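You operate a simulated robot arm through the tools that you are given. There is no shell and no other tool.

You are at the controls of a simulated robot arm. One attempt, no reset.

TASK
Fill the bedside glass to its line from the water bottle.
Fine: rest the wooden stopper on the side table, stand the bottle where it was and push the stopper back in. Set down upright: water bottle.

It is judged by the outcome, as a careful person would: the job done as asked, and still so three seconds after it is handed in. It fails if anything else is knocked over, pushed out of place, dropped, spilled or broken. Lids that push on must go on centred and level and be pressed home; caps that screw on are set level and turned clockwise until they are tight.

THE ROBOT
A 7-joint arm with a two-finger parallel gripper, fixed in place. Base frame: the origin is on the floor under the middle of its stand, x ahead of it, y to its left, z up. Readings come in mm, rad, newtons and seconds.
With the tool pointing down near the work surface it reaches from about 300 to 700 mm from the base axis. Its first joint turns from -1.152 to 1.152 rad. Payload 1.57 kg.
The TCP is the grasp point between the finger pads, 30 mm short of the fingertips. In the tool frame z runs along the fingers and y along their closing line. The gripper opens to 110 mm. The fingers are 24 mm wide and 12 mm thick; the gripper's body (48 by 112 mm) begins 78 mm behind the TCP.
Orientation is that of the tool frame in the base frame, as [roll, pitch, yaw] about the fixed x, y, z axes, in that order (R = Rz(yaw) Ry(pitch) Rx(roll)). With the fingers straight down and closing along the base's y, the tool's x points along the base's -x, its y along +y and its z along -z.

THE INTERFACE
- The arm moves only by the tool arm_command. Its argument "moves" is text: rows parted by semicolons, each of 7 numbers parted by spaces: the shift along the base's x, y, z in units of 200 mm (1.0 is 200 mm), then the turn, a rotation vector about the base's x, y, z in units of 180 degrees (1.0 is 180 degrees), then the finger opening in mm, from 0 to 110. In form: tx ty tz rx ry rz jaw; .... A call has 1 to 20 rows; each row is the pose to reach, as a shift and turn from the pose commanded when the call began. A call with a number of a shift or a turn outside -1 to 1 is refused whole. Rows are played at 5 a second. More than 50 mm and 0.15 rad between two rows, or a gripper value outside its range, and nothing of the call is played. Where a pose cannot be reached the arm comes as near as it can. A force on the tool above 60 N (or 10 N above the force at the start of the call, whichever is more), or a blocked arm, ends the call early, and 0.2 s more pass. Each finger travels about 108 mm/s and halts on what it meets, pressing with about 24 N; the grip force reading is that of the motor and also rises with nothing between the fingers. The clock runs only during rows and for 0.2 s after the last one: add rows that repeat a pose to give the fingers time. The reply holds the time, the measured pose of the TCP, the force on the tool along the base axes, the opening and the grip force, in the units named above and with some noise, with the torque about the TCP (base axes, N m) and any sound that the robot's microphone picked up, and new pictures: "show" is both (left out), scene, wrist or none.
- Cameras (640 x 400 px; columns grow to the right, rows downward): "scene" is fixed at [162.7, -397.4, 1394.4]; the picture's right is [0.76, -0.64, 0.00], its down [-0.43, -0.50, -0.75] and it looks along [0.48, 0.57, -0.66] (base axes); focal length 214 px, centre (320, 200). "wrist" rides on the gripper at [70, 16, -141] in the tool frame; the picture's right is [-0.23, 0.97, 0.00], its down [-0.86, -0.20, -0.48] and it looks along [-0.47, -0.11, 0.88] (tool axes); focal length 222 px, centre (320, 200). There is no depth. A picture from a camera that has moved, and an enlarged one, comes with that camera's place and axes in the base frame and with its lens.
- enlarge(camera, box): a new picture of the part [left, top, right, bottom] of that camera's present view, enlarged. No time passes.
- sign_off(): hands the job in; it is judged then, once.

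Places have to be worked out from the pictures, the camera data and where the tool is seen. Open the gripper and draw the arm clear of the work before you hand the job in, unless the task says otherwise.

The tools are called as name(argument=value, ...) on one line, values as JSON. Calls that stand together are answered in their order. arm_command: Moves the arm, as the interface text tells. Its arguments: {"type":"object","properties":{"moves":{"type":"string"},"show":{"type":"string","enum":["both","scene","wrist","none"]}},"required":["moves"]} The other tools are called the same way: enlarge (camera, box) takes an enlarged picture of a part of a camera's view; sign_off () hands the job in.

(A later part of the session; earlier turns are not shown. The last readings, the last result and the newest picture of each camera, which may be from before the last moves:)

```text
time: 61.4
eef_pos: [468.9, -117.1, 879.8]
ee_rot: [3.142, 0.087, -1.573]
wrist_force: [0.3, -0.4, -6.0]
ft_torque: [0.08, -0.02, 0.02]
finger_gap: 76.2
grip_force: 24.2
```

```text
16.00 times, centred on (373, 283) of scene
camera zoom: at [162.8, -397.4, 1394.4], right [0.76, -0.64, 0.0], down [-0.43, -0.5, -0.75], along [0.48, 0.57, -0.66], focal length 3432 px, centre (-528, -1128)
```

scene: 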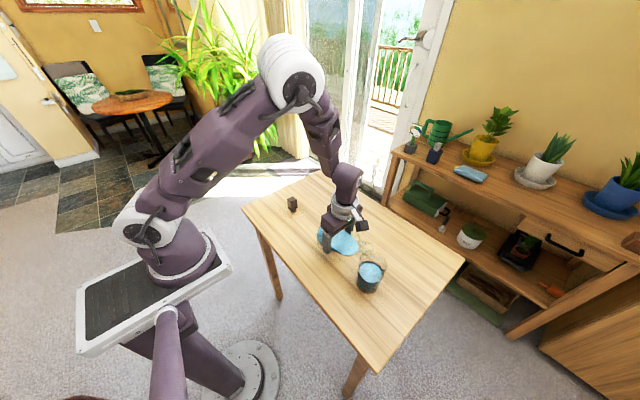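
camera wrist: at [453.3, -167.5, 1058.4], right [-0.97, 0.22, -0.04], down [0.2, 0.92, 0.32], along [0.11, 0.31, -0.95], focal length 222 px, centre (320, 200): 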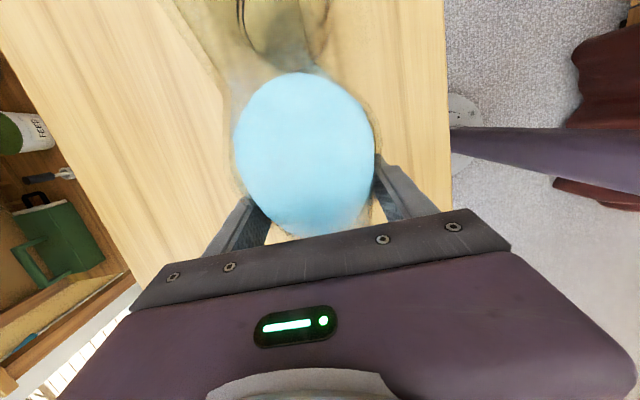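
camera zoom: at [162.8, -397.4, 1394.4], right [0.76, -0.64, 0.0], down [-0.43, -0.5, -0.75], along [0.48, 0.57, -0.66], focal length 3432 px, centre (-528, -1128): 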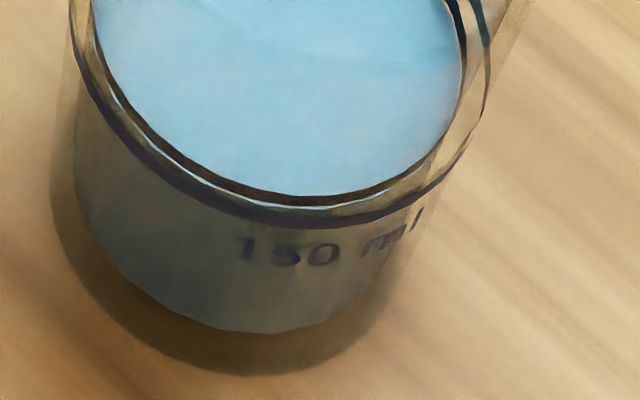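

The surface sits roughly 1 mm below the bottom edge of the printed band, about 3 mm (≈10 ml) short of its middle. I'll tip back to the pouring angle for about a second and then return to 60°.

arm_command(moves="0 0.029 0.0805 0.0444 0 0 60; 0 0.045 0.1535 0.0833 0 0 60; 0 0.052 0.2225 0.1194 0 0 60; 0 0.052 0.2225 0.1194 0 0 60; 0 0.052 0.2225 0.1194 0 0 60; 0 0.052 0.2225 0.1194 0 0 60; 0 0.052 0.2225 0.1194 0 0 60; 0 0.045 0.1535 0.0833 0 0 60; 0 0.029 0.0805 0.0444 0 0 60; 0 0 0 0 0 0 60; 0 0 0 0 0 0 60; 0 0 0 0 0 0 60", show="scene")

enlarge(camera="scene", box=[363, 258, 379, 268])

enlarge(camera="scene", box=[363, 277, 383, 289])

enlarge(camera="scene", box=[330, 215, 400, 300])

```text
time: 64.0
eef_pos: [468.1, -116.3, 880.2]
ee_rot: [3.141, 0.088, -1.573]
wrist_force: [-0.5, -0.7, -6.7]
ft_torque: [0.04, -0.02, -0.02]
finger_gap: 76.0
grip_force: 24.1
```

scene: 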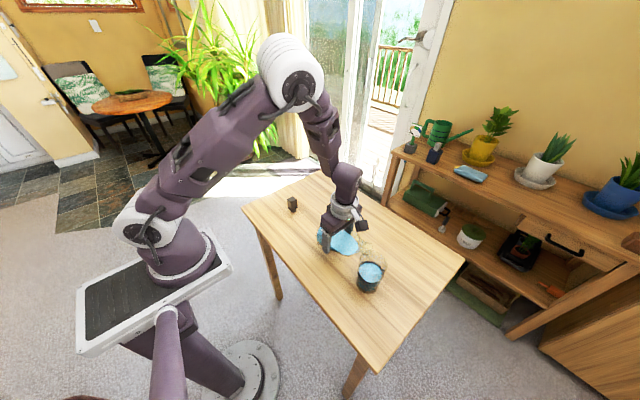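

```text
16.00 times, centred on (371, 263) of scene
camera zoom: at [162.8, -397.4, 1394.4], right [0.76, -0.64, 0.0], down [-0.43, -0.5, -0.75], along [0.48, 0.57, -0.66], focal length 3432 px, centre (-496, -808)
```

zoom: 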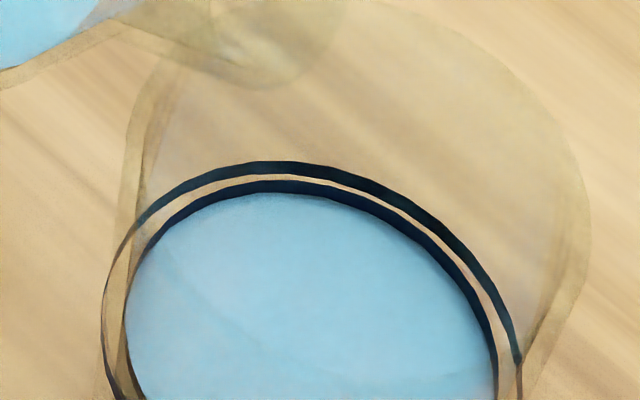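

```text
16.00 times, centred on (373, 283) of scene
camera zoom: at [162.8, -397.4, 1394.4], right [0.76, -0.64, 0.0], down [-0.43, -0.5, -0.75], along [0.48, 0.57, -0.66], focal length 3432 px, centre (-528, -1128)
```

zoom: 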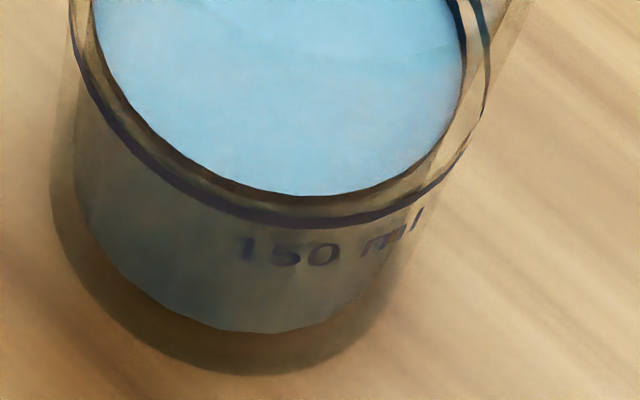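

```text
4.71 times, centred on (365, 258) of scene
camera zoom: at [162.8, -397.4, 1394.4], right [0.76, -0.64, 0.0], down [-0.43, -0.5, -0.75], along [0.48, 0.57, -0.66], focal length 1009 px, centre (108, -71)
```

zoom: 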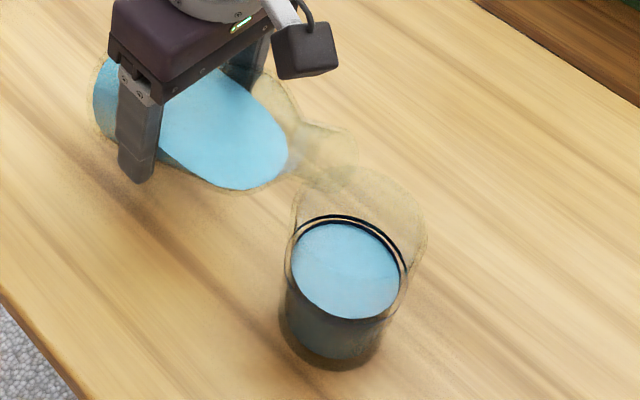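

The surface now meets the lower edge of the band. One more identical short tip should bring it near the band's middle, so I'll repeat it with a slightly longer hold.

arm_command(moves="0 0.029 0.0805 0.0444 0 0 60; 0 0.045 0.1535 0.0833 0 0 60; 0 0.052 0.2225 0.1194 0 0 60; 0 0.052 0.2225 0.1194 0 0 60; 0 0.052 0.2225 0.1194 0 0 60; 0 0.052 0.2225 0.1194 0 0 60; 0 0.052 0.2225 0.1194 0 0 60; 0 0.052 0.2225 0.1194 0 0 60; 0 0.045 0.1535 0.0833 0 0 60; 0 0.029 0.0805 0.0444 0 0 60; 0 0 0 0 0 0 60; 0 0 0 0 0 0 60; 0 0 0 0 0 0 60", show="none")

enlarge(camera="scene", box=[363, 258, 379, 268])

enlarge(camera="scene", box=[363, 277, 383, 289])

enlarge(camera="scene", box=[330, 215, 400, 300])

```text
time: 66.8
eef_pos: [467.9, -116.4, 880.5]
ee_rot: [3.141, 0.087, -1.571]
wrist_force: [0.5, -0.6, -6.8]
ft_torque: [0.04, -0.04, 0.02]
finger_gap: 76.0
grip_force: 23.9
```

```text
16.00 times, centred on (371, 263) of scene
camera zoom: at [162.8, -397.4, 1394.4], right [0.76, -0.64, 0.0], down [-0.43, -0.5, -0.75], along [0.48, 0.57, -0.66], focal length 3432 px, centre (-496, -808)
```

zoom: 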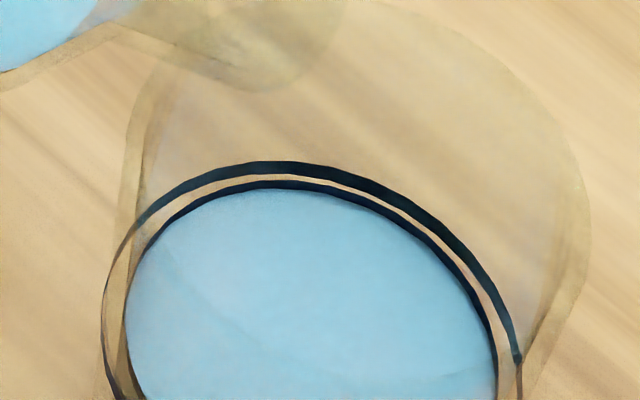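

```text
16.00 times, centred on (373, 283) of scene
camera zoom: at [162.8, -397.4, 1394.4], right [0.76, -0.64, 0.0], down [-0.43, -0.5, -0.75], along [0.48, 0.57, -0.66], focal length 3432 px, centre (-528, -1128)
```

zoom: 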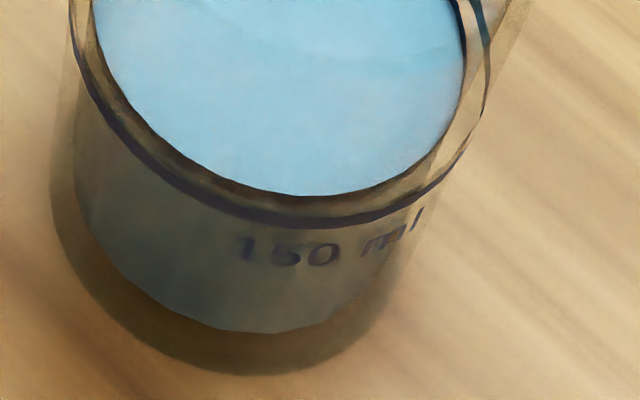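

```text
4.71 times, centred on (365, 258) of scene
camera zoom: at [162.8, -397.4, 1394.4], right [0.76, -0.64, 0.0], down [-0.43, -0.5, -0.75], along [0.48, 0.57, -0.66], focal length 1009 px, centre (108, -71)
```

zoom: 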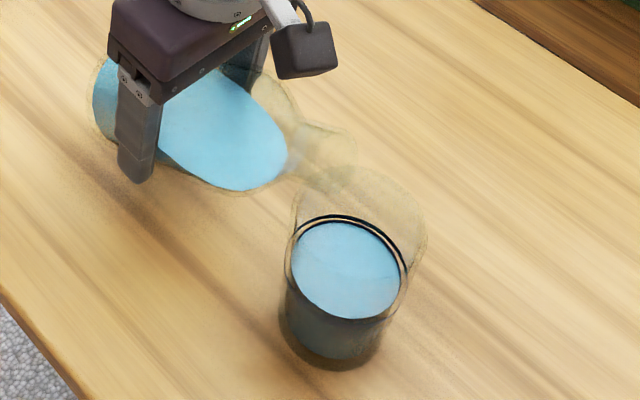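

The surface now lies within the printed band, under a millimetre from its middle — that is the line. I'll bring the bottle upright, back over its original spot, staying well above the table.

arm_command(moves="0 -0.012 0.04 -0.028 0 0 60; 0 -0.025 0.08 -0.056 0 0 60; 0 -0.036 0.125 -0.0833 0 0 60; 0 0 0.17 -0.12 0 0 60; 0 0.04 0.21 -0.157 0 0 60; 0 0.08 0.25 -0.194 0 0 60; 0 0.12 0.29 -0.231 0 0 60; 0 0.16 0.33 -0.268 0 0 60; 0 0.2 0.36 -0.304 0 0 60; 0 0.234 0.385 -0.3333 0 0 60; 0.04 0.29 0.385 -0.3333 0 0 60; 0.08 0.34 0.385 -0.3333 0 0 60; 0.12 0.39 0.36 -0.3333 0 0 60; 0.133 0.434 0.3 -0.3333 0 0 60; 0.133 0.434 0.3 -0.3333 0 0 60")

enlarge(camera="scene", box=[270, 140, 410, 300])

```text
time: 70.0
eef_pos: [494.0, -29.7, 939.6]
ee_rot: [-3.141, -0.959, -1.572]
wrist_force: [0.1, -0.2, -6.4]
ft_torque: [0.01, -0.01, -0.04]
finger_gap: 75.7
grip_force: 23.9
camera wrist: at [479.3, 46.8, 1078.2], right [-0.97, 0.13, -0.19], down [0.2, 0.88, -0.43], along [0.11, -0.45, -0.89], focal length 222 px, centre (320, 200)
```

scene: 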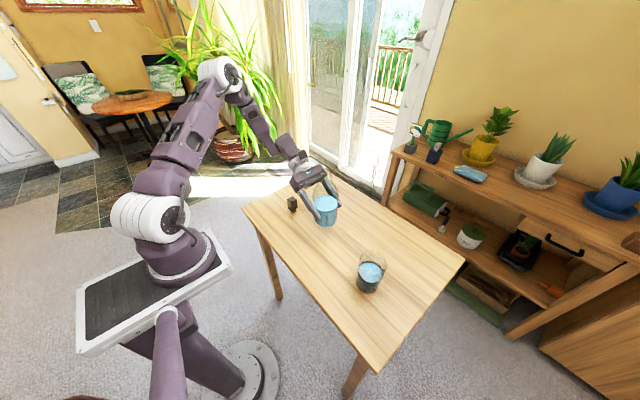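
wrist: 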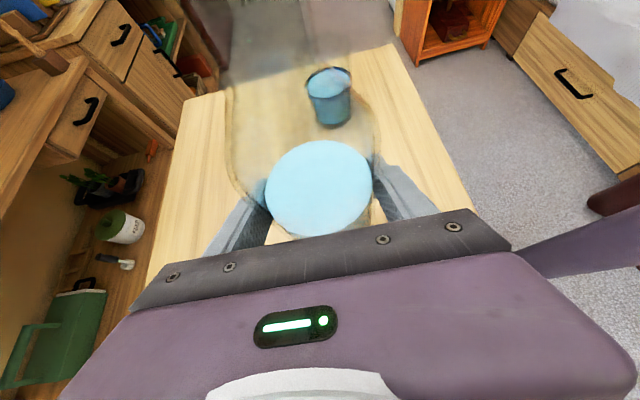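

```text
2.50 times, centred on (340, 220) of scene
camera zoom: at [162.8, -397.4, 1394.4], right [0.76, -0.64, 0.0], down [-0.43, -0.5, -0.75], along [0.48, 0.57, -0.66], focal length 536 px, centre (270, 150)
```

zoom: 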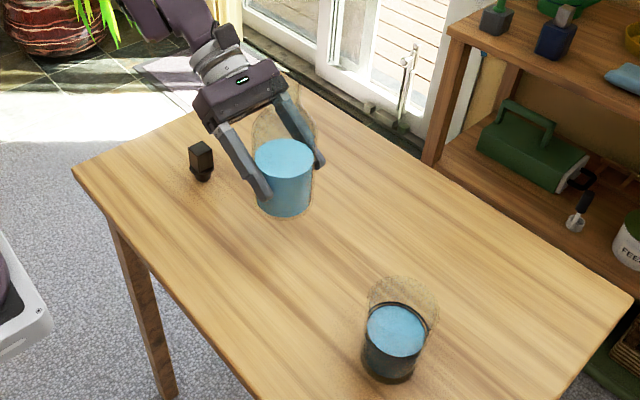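

The bottle is upright over its original spot, the glass is filled and the stopper still stands. I'll lower to about 8 mm above the table, then creep down.

arm_command(moves="0 0 -0.1 0 0 0 60; 0 0 -0.2 0 0 0 60; 0 0 -0.28 0 0 0 60; 0 0 -0.34 0 0 0 60; 0 0 -0.34 0 0 0 60")

enlarge(camera="scene", box=[285, 160, 365, 260])

```text
time: 71.2
eef_pos: [494.5, -30.8, 870.5]
ee_rot: [-3.14, -0.958, -1.572]
wrist_force: [0.6, -1.4, -6.4]
ft_torque: [0.03, -0.02, 0.01]
finger_gap: 76.1
grip_force: 23.6
camera wrist: at [478.8, 45.2, 1010.0], right [-0.97, 0.13, -0.19], down [0.2, 0.88, -0.43], along [0.11, -0.45, -0.89], focal length 222 px, centre (320, 200)
```

scene: 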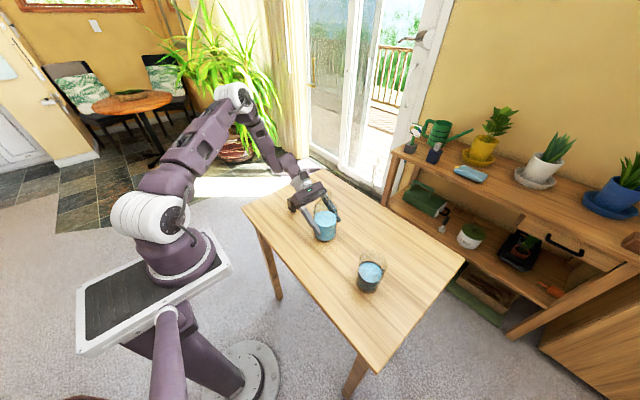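
wrist: 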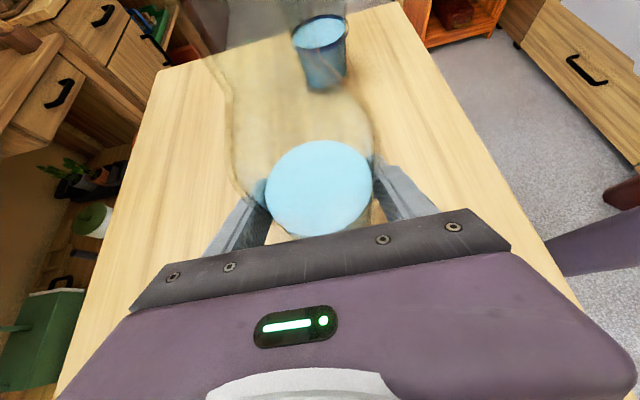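

```text
4.00 times, centred on (325, 210) of scene
camera zoom: at [162.8, -397.4, 1394.4], right [0.76, -0.64, 0.0], down [-0.43, -0.5, -0.75], along [0.48, 0.57, -0.66], focal length 858 px, centre (300, 160)
```

zoom: 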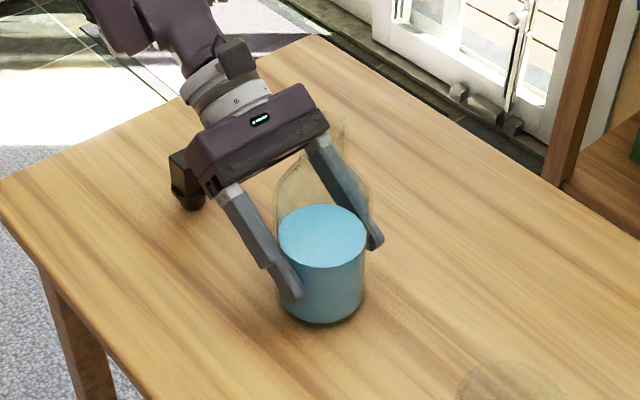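

About 8 mm to go. Creeping down in 1 mm steps.

arm_command(moves="0 0 -0.01 0 0 0 60; 0 0 -0.02 0 0 0 60; 0 0 -0.03 0 0 0 60; 0 0 -0.035 0 0 0 60; 0 0 -0.035 0 0 0 60", show="none")

```text
time: 72.4
eef_pos: [494.5, -28.8, 864.7]
ee_rot: [-3.141, -0.961, -1.571]
wrist_force: [-1.0, 0.2, -5.3]
ft_torque: [0.02, 0.0, 0.0]
finger_gap: 76.2
grip_force: 24.2
```

Still mostly carrying the weight (-5.3 N). Another 1 mm in half-millimetre steps.

arm_command(moves="0 0 -0.0025 0 0 0 60; 0 0 -0.005 0 0 0 60; 0 0 -0.005 0 0 0 60", show="none")

```text
time: 73.2
eef_pos: [493.6, -29.7, 863.9]
ee_rot: [-3.138, -0.961, -1.573]
wrist_force: [2.8, -0.4, 11.6]
ft_torque: [0.43, 0.21, -0.11]
finger_gap: 76.0
grip_force: 23.7
```

The bottle is down (+11.6 N). I'll ease up a hair to unload, then open the fingers slowly.

arm_command(moves="0 0 0.002 0 0 0 60; 0 0 0.002 0 0 0 70; 0 0 0.002 0 0 0 76; 0 0 0.002 0 0 0 79; 0 0 0.002 0 0 0 83; 0 0 0.002 0 0 0 90; 0 0 0.002 0 0 0 100; 0 0 0.002 0 0 0 110; 0 0 0.002 0 0 0 110")

enlarge(camera="scene", box=[285, 160, 365, 260])

enlarge(camera="wrist", box=[200, 100, 460, 270])

```text
time: 75.2
eef_pos: [494.2, -28.8, 863.3]
ee_rot: [-3.14, -0.96, -1.575]
wrist_force: [0.1, 0.2, -0.5]
ft_torque: [0.01, 0.01, 0.0]
finger_gap: 110.2
grip_force: 0.0
camera wrist: at [478.7, 46.0, 1002.9], right [-0.97, 0.13, -0.19], down [0.2, 0.88, -0.43], along [0.11, -0.45, -0.89], focal length 222 px, centre (320, 200)
```

scene: 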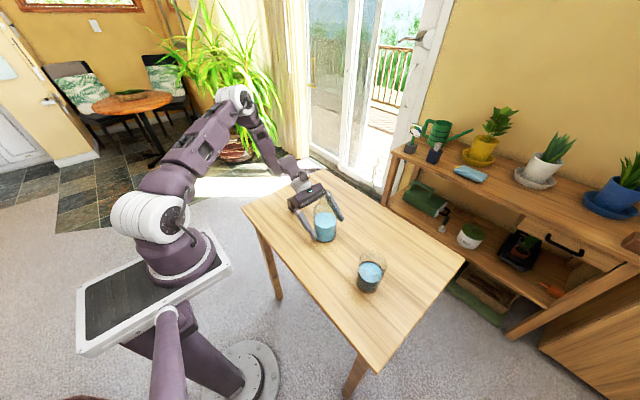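
wrist: 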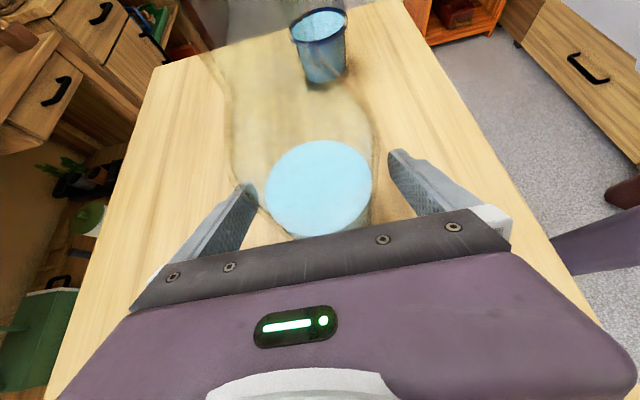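

```text
4.00 times, centred on (325, 210) of scene
camera zoom: at [162.7, -397.4, 1394.4], right [0.76, -0.64, 0.0], down [-0.43, -0.5, -0.75], along [0.48, 0.57, -0.66], focal length 858 px, centre (300, 160)
```

zoom: 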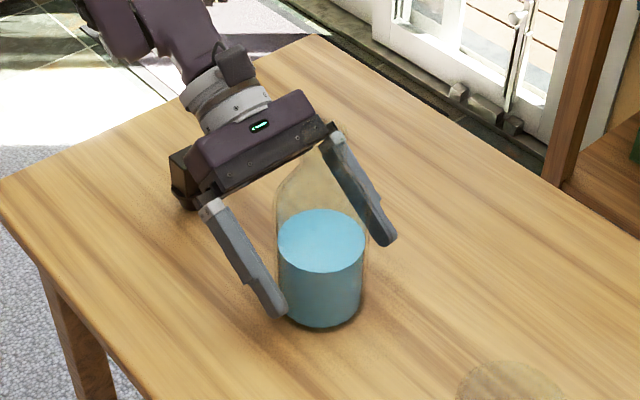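

```text
2.35 times, centred on (330, 185) of wrist
camera zoom: at [478.7, 46.0, 1002.9], right [-0.97, 0.13, -0.19], down [0.2, 0.88, -0.43], along [0.11, -0.45, -0.89], focal length 523 px, centre (296, 235)
```

zoom: 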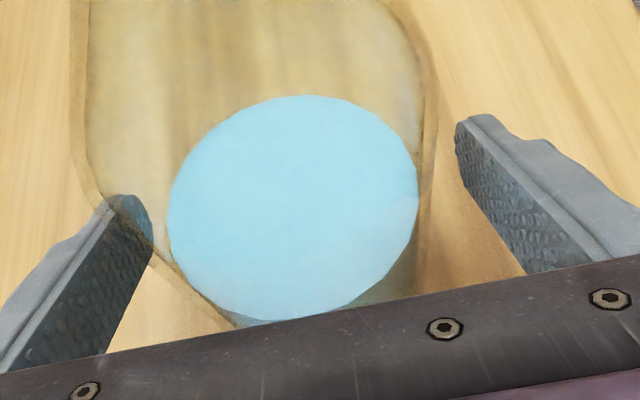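

The bottle stands upright in its place. I'll withdraw straight up along the same path.

arm_command(moves="0 0 0.08 0 0 0 110; 0 0 0.2 0 0 0 110; 0 0 0.4 0 0 0 110; 0 0 0.6 0 0 0 110; 0 0 0.8 0 0 0 110; 0 0 1.0 0 0 0 110; 0 0 1.0 0 0 0 110")

enlarge(camera="scene", box=[270, 140, 410, 300])

```text
time: 76.8
eef_pos: [491.8, -27.6, 1066.3]
ee_rot: [-3.14, -0.959, -1.573]
wrist_force: [0.5, 0.4, 0.1]
ft_torque: [0.0, -0.05, -0.01]
finger_gap: 110.0
grip_force: 0.0
camera wrist: at [477.0, 47.2, 1204.1], right [-0.97, 0.13, -0.19], down [0.2, 0.88, -0.43], along [0.11, -0.45, -0.89], focal length 222 px, centre (320, 200)
```

scene: 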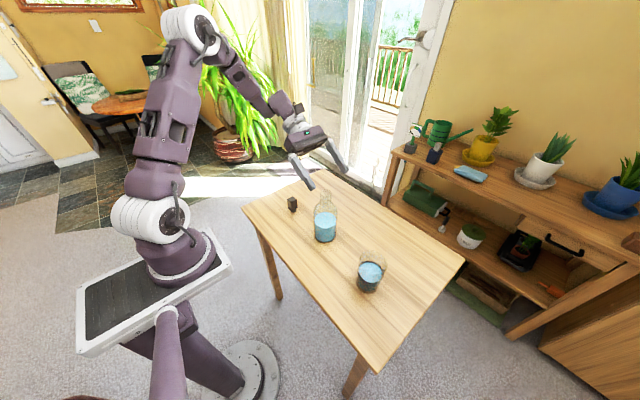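
wrist: 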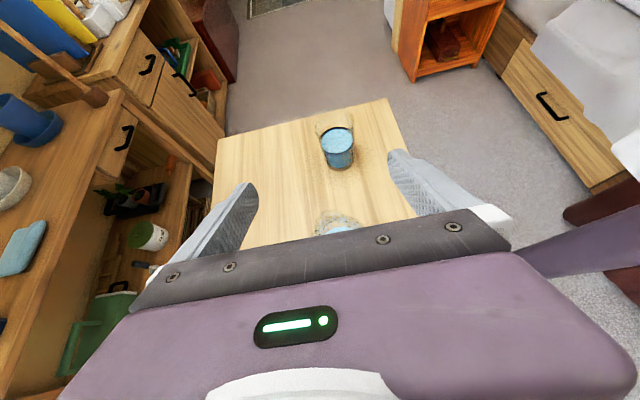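

```text
2.50 times, centred on (340, 220) of scene
camera zoom: at [162.7, -397.4, 1394.4], right [0.76, -0.64, 0.0], down [-0.43, -0.5, -0.75], along [0.48, 0.57, -0.66], focal length 536 px, centre (270, 150)
```

zoom: 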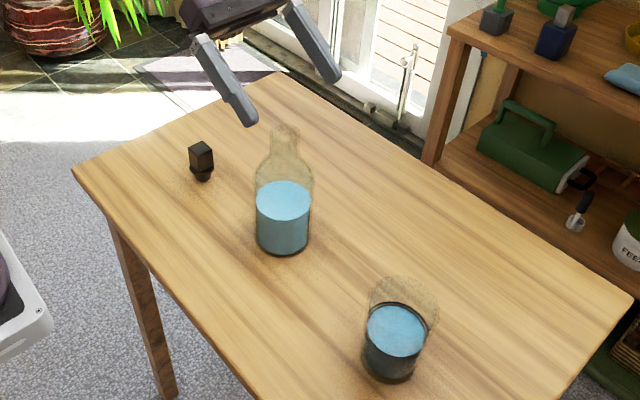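

Bottle, glass and stopper all stand undisturbed. I'll check the bottle's exact position against the first picture using the same zoom box.

enlarge(camera="scene", box=[300, 170, 350, 250])

enlarge(camera="scene", box=[345, 240, 401, 300])

```text
5.00 times, centred on (325, 210) of scene
camera zoom: at [162.7, -397.4, 1394.4], right [0.76, -0.64, 0.0], down [-0.43, -0.5, -0.75], along [0.48, 0.57, -0.66], focal length 1072 px, centre (295, 150)
```

zoom: 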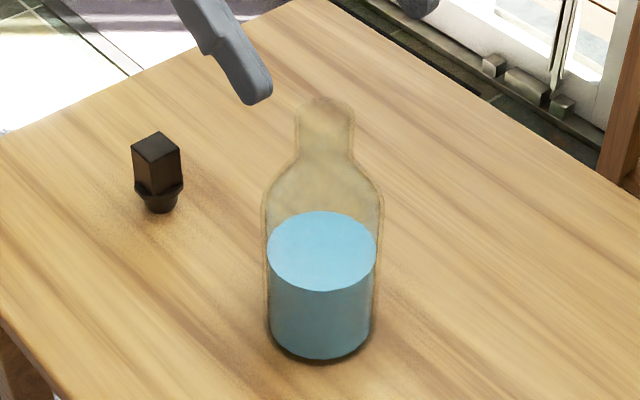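

```text
6.67 times, centred on (373, 270) of scene
camera zoom: at [162.7, -397.4, 1394.4], right [0.76, -0.64, 0.0], down [-0.43, -0.5, -0.75], along [0.48, 0.57, -0.66], focal length 1430 px, centre (-33, -267)
```

zoom: 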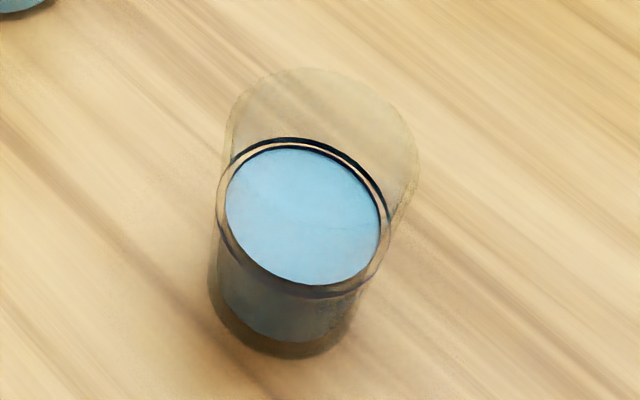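

The glass is at its line. The bottle stands upright within about 5 mm of its original place. Now I'll bring the tool back to pointing straight down, rising a little.

arm_command(moves="0 0 0.03 0.039 0 0 110; 0 0 0.06 0.078 0 0 110; 0 0 0.09 0.117 0 0 110; 0 0 0.12 0.156 0 0 110; 0 0 0.15 0.195 0 0 110; 0 0 0.18 0.234 0 0 110; 0 0 0.21 0.273 0 0 110; 0 0 0.25 0.3056 0 0 110; 0 0 0.25 0.3056 0 0 110", show="none")

arm_command(moves="0 0 0 0 0 -0.042 110; 0 0 0 0 0 -0.084 110; 0 0 0 0 0 -0.126 110; 0 0 0 0 0 -0.168 110; 0 0 0 0 0 -0.21 110; 0 0 0 0 0 -0.252 110; 0 0 0 0 0 -0.294 110; 0 0 0 0 0 -0.336 110; 0 0 0 0 0 -0.378 110; 0 0 0 0 0 -0.42 110; 0 0 0 0 0 -0.462 110; 0 0 0 0 0 -0.5 110; 0 0 0 0 0 -0.5 110")

enlarge(camera="wrist", box=[280, 90, 376, 174])

```text
time: 78.8
eef_pos: [494.7, -27.4, 1115.4]
ee_rot: [-3.14, 0.003, -1.571]
wrist_force: [0.2, -0.6, -0.8]
ft_torque: [0.0, -0.05, 0.03]
finger_gap: 110.0
grip_force: 0.1
```

```text
time: 81.6
eef_pos: [493.6, -29.8, 1115.1]
ee_rot: [3.141, 0.0, 3.137]
wrist_force: [-0.2, -0.2, -0.7]
ft_torque: [0.01, 0.0, 0.03]
finger_gap: 109.8
grip_force: 0.0
camera wrist: at [425.1, -12.7, 1256.7], right [0.23, 0.97, 0.0], down [0.85, -0.2, 0.48], along [0.47, -0.11, -0.88], focal length 222 px, centre (320, 200)
```

scene: 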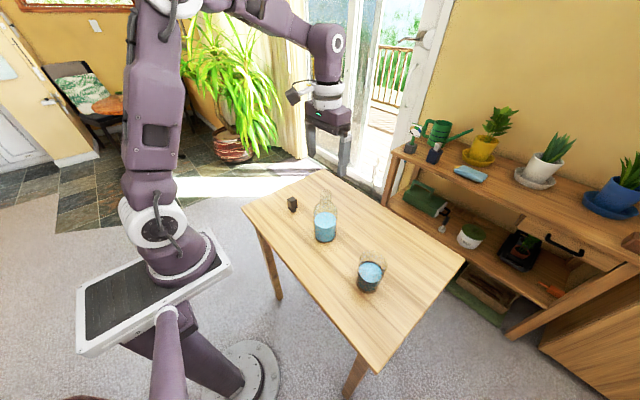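
wrist: 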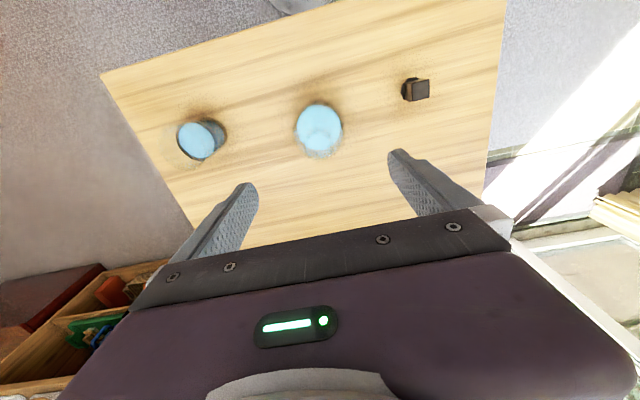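

```text
4.76 times, centred on (328, 132) of wrist
camera zoom: at [425.1, -12.7, 1256.7], right [0.23, 0.97, 0.0], down [0.85, -0.2, 0.48], along [0.47, -0.11, -0.88], focal length 1058 px, centre (282, 524)
```

zoom: 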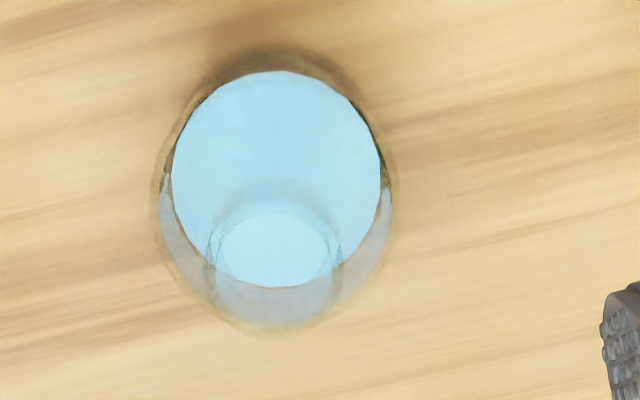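

Tool is back to pointing down; the bottle mouth now appears at about (497, -32). Next I'll fly over to the stopper and check its position from above.

arm_command(moves="-0.01 0.15 0 0 0 0 110; -0.02 0.35 0 0 0 0 100; -0.04 0.55 0 0 0 0 90; -0.055 0.72 -0.08 0 0 0 80; -0.065 0.8475 -0.2 0 0 0 70; -0.065 0.8475 -0.4 0 0 0 70; -0.065 0.8475 -0.6 0 0 0 70; -0.065 0.8475 -0.775 0 0 0 70; -0.065 0.8475 -0.775 0 0 0 70")

enlarge(camera="wrist", box=[260, 90, 380, 200])

```text
time: 83.6
eef_pos: [478.9, 141.8, 961.1]
ee_rot: [3.141, -0.001, 3.139]
wrist_force: [-0.5, -0.2, 0.0]
ft_torque: [0.01, -0.01, 0.0]
finger_gap: 70.1
grip_force: 0.1
camera wrist: at [409.9, 158.1, 1103.1], right [0.23, 0.97, 0.0], down [0.85, -0.2, 0.48], along [0.47, -0.11, -0.88], focal length 222 px, centre (320, 200)
```

scene: 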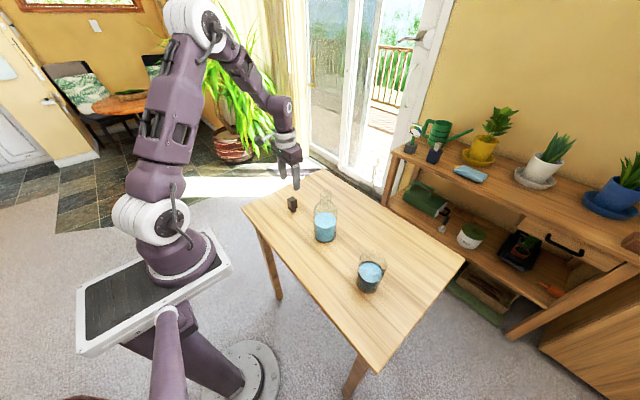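
wrist: 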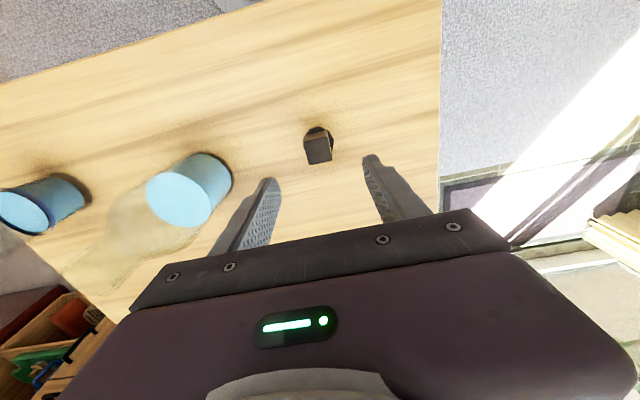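

```text
3.64 times, centred on (320, 145) of wrist
camera zoom: at [409.9, 158.1, 1103.1], right [0.23, 0.97, 0.0], down [0.85, -0.2, 0.48], along [0.47, -0.11, -0.88], focal length 808 px, centre (320, 400)
```

zoom: 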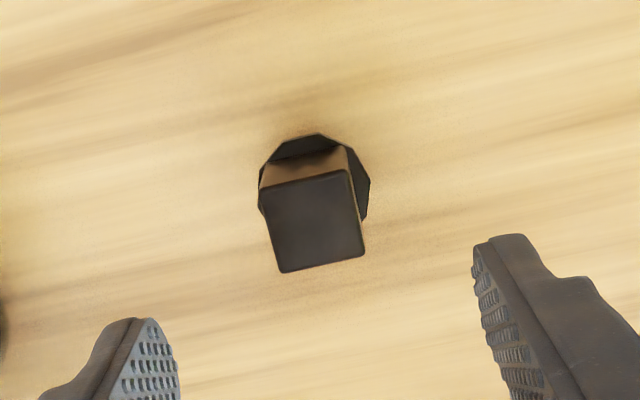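

The stopper is at (480.4, 139.5), still square to the tool. I'll descend to the same height I released it at (TCP z≈875) and close gently.

arm_command(moves="0 0 -0.2 0 0 0 60; 0 0 -0.35 0 0 0 55; 0 0 -0.43 0 0 0 50; 0 0 -0.43 0 0 0 50", show="none")

enlarge(camera="wrist", box=[240, 90, 400, 230])

enlarge(camera="scene", box=[272, 170, 322, 220])

```text
time: 84.6
eef_pos: [480.2, 140.9, 875.6]
ee_rot: [3.142, 0.001, -3.141]
wrist_force: [0.1, -0.1, -0.3]
ft_torque: [0.02, 0.03, -0.02]
finger_gap: 50.1
grip_force: 0.0
```

```text
2.86 times, centred on (320, 160) of wrist
camera zoom: at [411.7, 156.7, 1016.7], right [0.23, 0.97, 0.0], down [0.85, -0.2, 0.48], along [0.47, -0.11, -0.88], focal length 635 px, centre (320, 314)
```

zoom: 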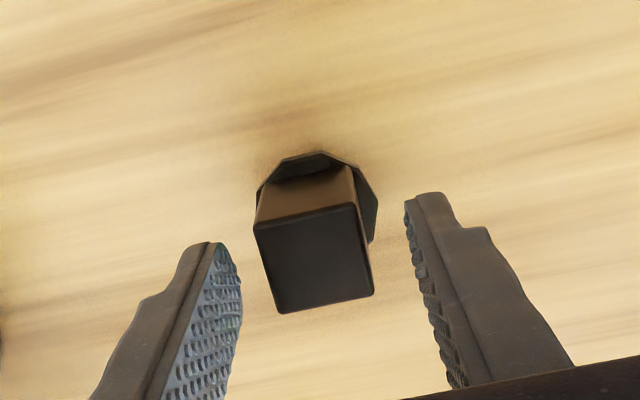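

```text
8.00 times, centred on (297, 195) of scene
camera zoom: at [162.7, -397.4, 1394.4], right [0.76, -0.64, 0.0], down [-0.43, -0.5, -0.75], along [0.48, 0.57, -0.66], focal length 1716 px, centre (504, 240)
```

zoom: 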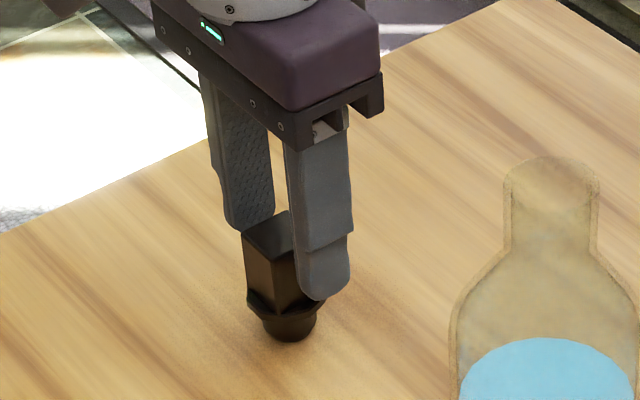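

The handle sits about 1 mm toward -y of the finger midpoint. I'll shift 1 mm and close slowly.

arm_command(moves="0 -0.005 0 0 0 0 50; 0 -0.005 0 0 0 0 40; 0 -0.005 0 0 0 0 33; 0 -0.005 0 0 0 0 30; 0 -0.005 0 0 0 0 28; 0 -0.005 0 0 0 0 26; 0 -0.005 0 0 0 0 20; 0 -0.005 0 0 0 0 15; 0 -0.005 0 0 0 0 15")

enlarge(camera="wrist", box=[240, 90, 400, 230])

enlarge(camera="scene", box=[272, 170, 322, 220])

```text
time: 86.6
eef_pos: [479.9, 139.5, 873.6]
ee_rot: [3.141, -0.001, 3.14]
wrist_force: [-0.8, 0.4, -0.3]
ft_torque: [0.0, 0.04, -0.04]
finger_gap: 26.4
grip_force: 23.6
camera wrist: at [411.7, 155.9, 1016.4], right [0.23, 0.97, 0.0], down [0.85, -0.2, 0.48], along [0.47, -0.11, -0.88], focal length 222 px, centre (320, 200)
```

scene: 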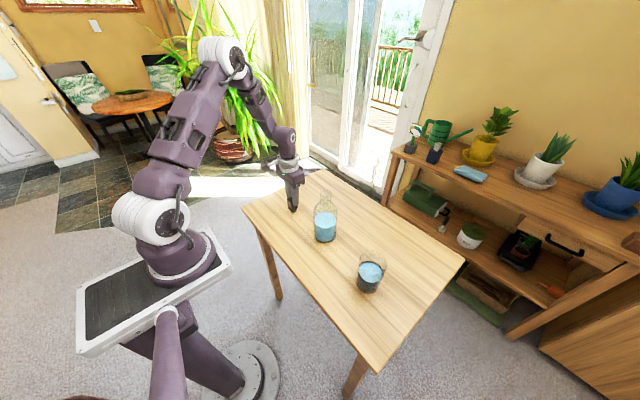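
wrist: 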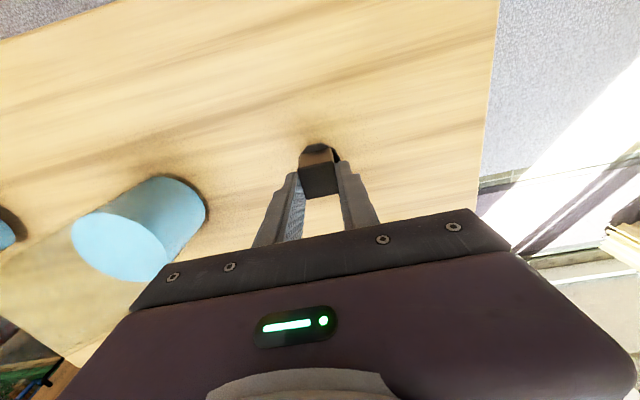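

```text
2.86 times, centred on (320, 160) of wrist
camera zoom: at [411.7, 155.9, 1016.4], right [0.23, 0.97, 0.0], down [0.85, -0.2, 0.48], along [0.47, -0.11, -0.88], focal length 635 px, centre (320, 314)
```

zoom: 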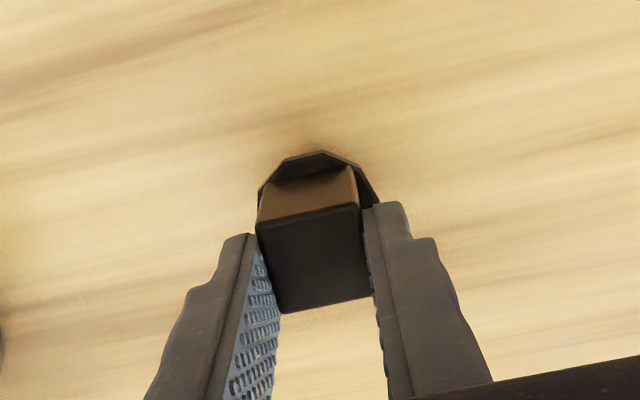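

```text
8.00 times, centred on (297, 195) of scene
camera zoom: at [162.7, -397.4, 1394.4], right [0.76, -0.64, 0.0], down [-0.43, -0.5, -0.75], along [0.48, 0.57, -0.66], focal length 1716 px, centre (504, 240)
```

zoom: 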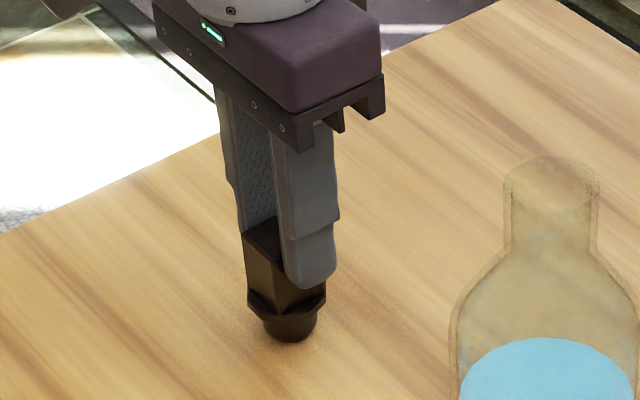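

Gripped at 26.4 mm just like before. I'll lift it straight up, then move partway back toward the bottle.

arm_command(moves="0 0 0.05 0 0 0 15; 0 0 0.2 0 0 0 15; 0 0 0.4 0 0 0 15; 0 0 0.6 0 0 0 15; 0 0 0.8 0 0 0 15; 0 0 1.0 0 0 0 15; 0.02 -0.15 1.0 0 0 0 15; 0.03 -0.25 1.0 0 0 0 15; 0.03 -0.25 1.0 0 0 0 15")

```text
time: 88.6
eef_pos: [485.6, 88.1, 1074.2]
ee_rot: [3.141, 0.0, 3.141]
wrist_force: [-0.2, 1.0, -0.3]
ft_torque: [0.01, 0.01, 0.01]
finger_gap: 26.7
grip_force: 23.8
camera wrist: at [417.0, 105.3, 1216.2], right [0.23, 0.97, 0.0], down [0.85, -0.2, 0.48], along [0.47, -0.11, -0.88], focal length 222 px, centre (320, 200)
```

scene: 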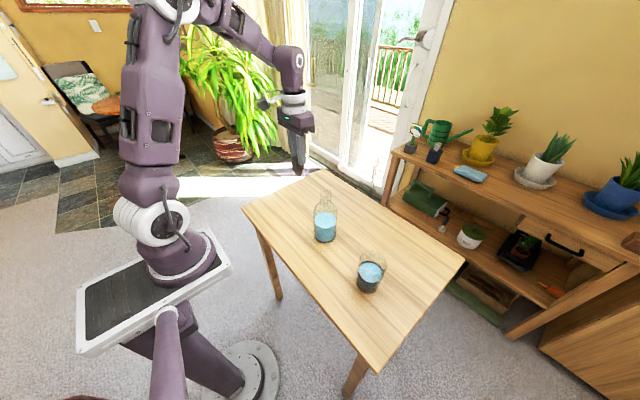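
wrist: 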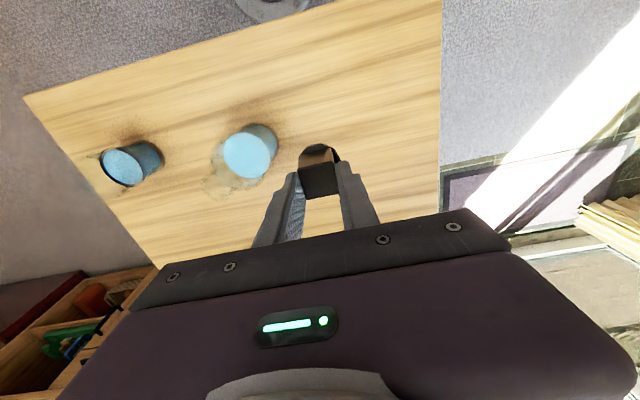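

Stopper held securely. I'll raise a bit more and carry it over the bottle mouth, stopping about 30 mm above it to check alignment.

arm_command(moves="0.005 -0.05 0.127 0 0 0 15; 0.015 -0.2 0.127 0 0 0 15; 0.03 -0.35 0.127 0 0 0 15; 0.045 -0.5 0.127 0 0 0 15; 0.051 -0.6065 0.127 0 0 0 15; 0.051 -0.6065 0.127 0 0 0 15; 0.051 -0.6065 0.127 0 0 0 15")

enlarge(camera="scene", box=[305, 150, 345, 200])

enlarge(camera="wrist", box=[270, 80, 370, 170])

```text
time: 90.2
eef_pos: [497.7, -31.9, 1098.9]
ee_rot: [-3.141, 0.0, 3.14]
wrist_force: [-0.2, 0.1, 0.2]
ft_torque: [-0.01, 0.03, 0.05]
finger_gap: 26.4
grip_force: 24.1
camera wrist: at [428.6, -15.2, 1240.8], right [0.23, 0.97, 0.0], down [0.85, -0.2, 0.48], along [0.47, -0.11, -0.88], focal length 222 px, centre (320, 200)
```

scene: 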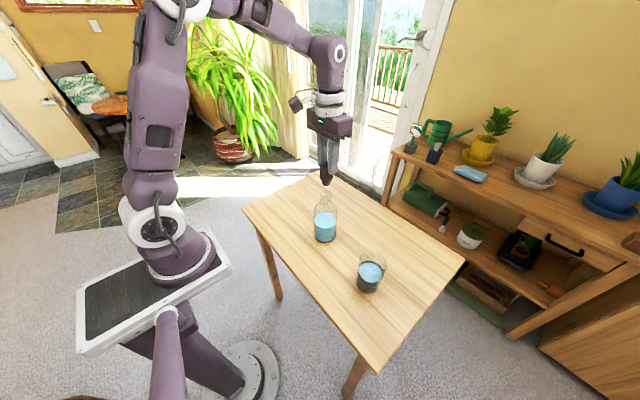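
wrist: 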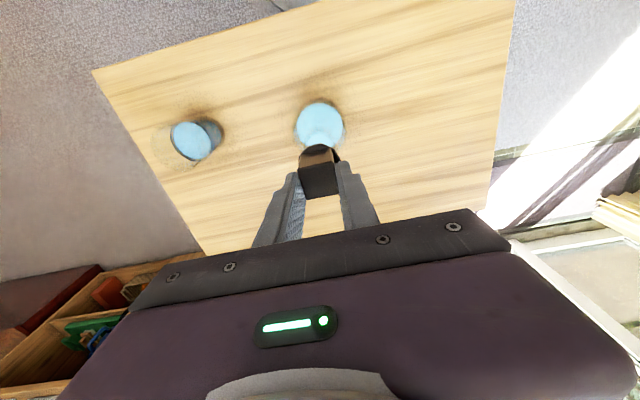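

```text
8.00 times, centred on (325, 175) of scene
camera zoom: at [162.7, -397.4, 1394.4], right [0.76, -0.64, 0.0], down [-0.43, -0.5, -0.75], along [0.48, 0.57, -0.66], focal length 1716 px, centre (280, 400)
```

zoom: 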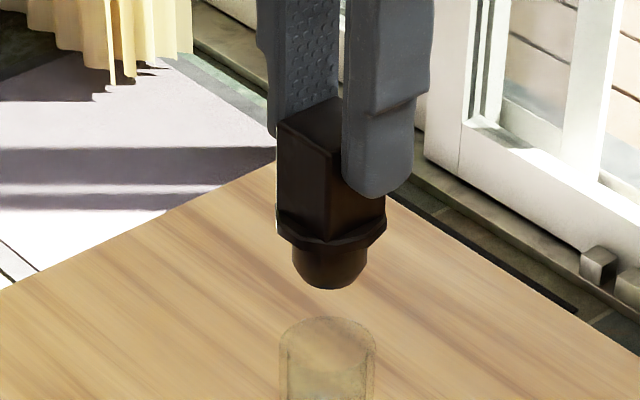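

```text
4.44 times, centred on (320, 125) of wrist
camera zoom: at [428.6, -15.2, 1240.8], right [0.23, 0.97, 0.0], down [0.85, -0.2, 0.48], along [0.47, -0.11, -0.88], focal length 987 px, centre (320, 533)
```

zoom: 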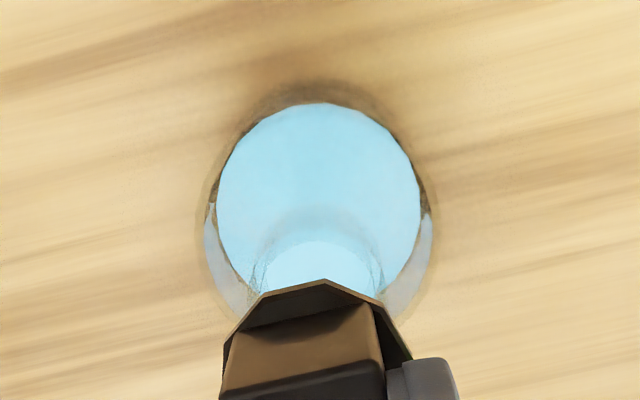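

In both views the plug is lined up over the mouth to within about a millimetre. I'll lower until the plug end is just above the mouth and re-check.

arm_command(moves="0 0 -0.05 0 0 0 15; 0 0 -0.1 0 0 0 15; 0 0 -0.13 0 0 0 15; 0 0 -0.13 0 0 0 15", show="none")

enlarge(camera="scene", box=[305, 160, 345, 210])

enlarge(camera="wrist", box=[270, 80, 370, 170])

```text
time: 91.2
eef_pos: [496.6, -33.0, 1072.2]
ee_rot: [-3.142, 0.001, 3.14]
wrist_force: [-0.2, -0.1, 0.3]
ft_torque: [-0.02, -0.01, -0.05]
finger_gap: 26.8
grip_force: 23.8
```

```text
8.00 times, centred on (325, 185) of scene
camera zoom: at [162.7, -397.4, 1394.4], right [0.76, -0.64, 0.0], down [-0.43, -0.5, -0.75], along [0.48, 0.57, -0.66], focal length 1716 px, centre (280, 320)
```

zoom: 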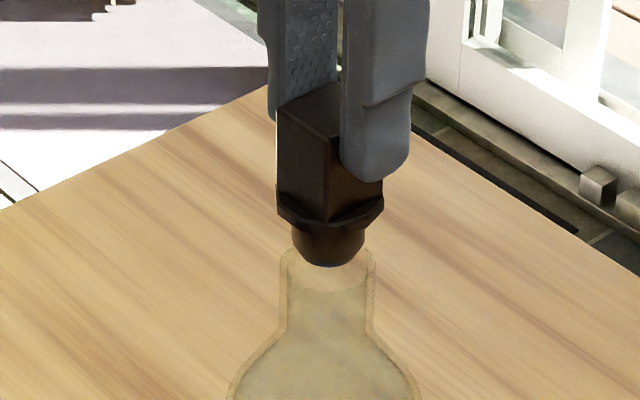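

```text
4.44 times, centred on (320, 125) of wrist
camera zoom: at [428.2, -15.7, 1214.8], right [0.23, 0.97, 0.0], down [0.85, -0.2, 0.48], along [0.47, -0.11, -0.88], focal length 987 px, centre (320, 533)
```

zoom: 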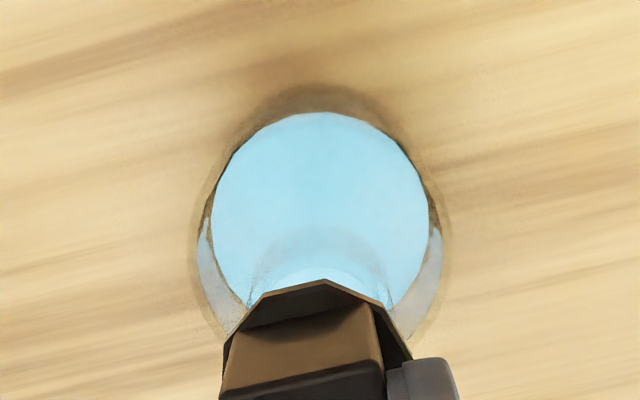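

The plug sits over the opening, evenly placed in both views. I'll creep down in 2 mm steps, watching for side forces.

arm_command(moves="0 0 -0.01 0 0 0 15; 0 0 -0.02 0 0 0 15; 0 0 -0.03 0 0 0 15; 0 0 -0.03 0 0 0 15", show="none")

enlarge(camera="scene", box=[305, 160, 345, 210])

```text
time: 92.2
eef_pos: [498.7, -32.6, 1065.7]
ee_rot: [-3.141, 0.0, 3.14]
wrist_force: [-0.4, 0.1, 0.1]
ft_torque: [0.0, 0.01, 0.0]
finger_gap: 26.6
grip_force: 24.0
```

```text
8.00 times, centred on (325, 185) of scene
camera zoom: at [162.7, -397.4, 1394.4], right [0.76, -0.64, 0.0], down [-0.43, -0.5, -0.75], along [0.48, 0.57, -0.66], focal length 1716 px, centre (280, 320)
```

zoom: 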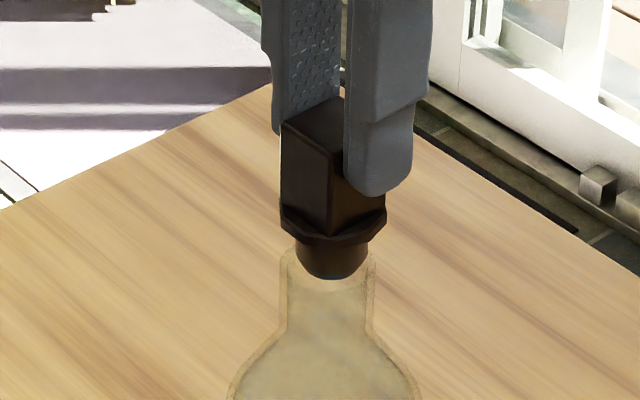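

The stopper seems to have drifted about 1–1.5 mm to the picture's right relative to the neck. Let me check the wrist view before correcting.

enlarge(camera="wrist", box=[270, 80, 370, 170])

enlarge(camera="scene", box=[312, 172, 338, 204])

```text
4.44 times, centred on (320, 125) of wrist
camera zoom: at [429.2, -16.5, 1208.7], right [0.23, 0.97, 0.0], down [0.85, -0.2, 0.48], along [0.47, -0.11, -0.88], focal length 987 px, centre (320, 533)
```

zoom: 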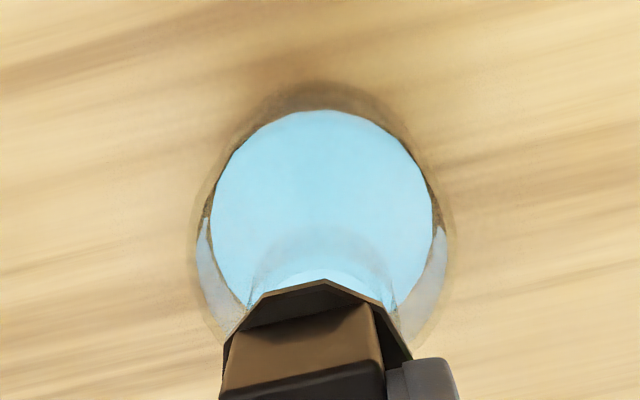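

```text
12.50 times, centred on (325, 188) of scene
camera zoom: at [162.7, -397.4, 1394.4], right [0.76, -0.64, 0.0], down [-0.43, -0.5, -0.75], along [0.48, 0.57, -0.66], focal length 2681 px, centre (258, 350)
```

zoom: 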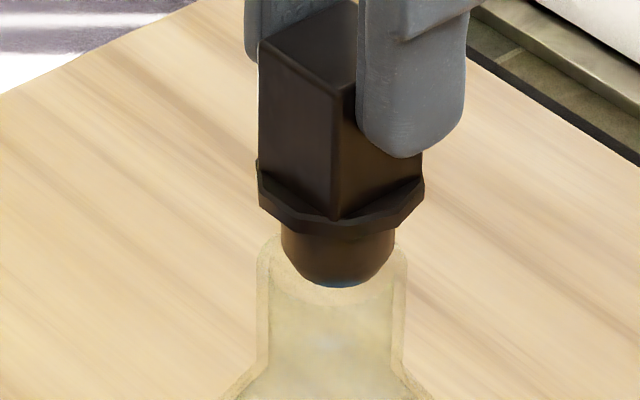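

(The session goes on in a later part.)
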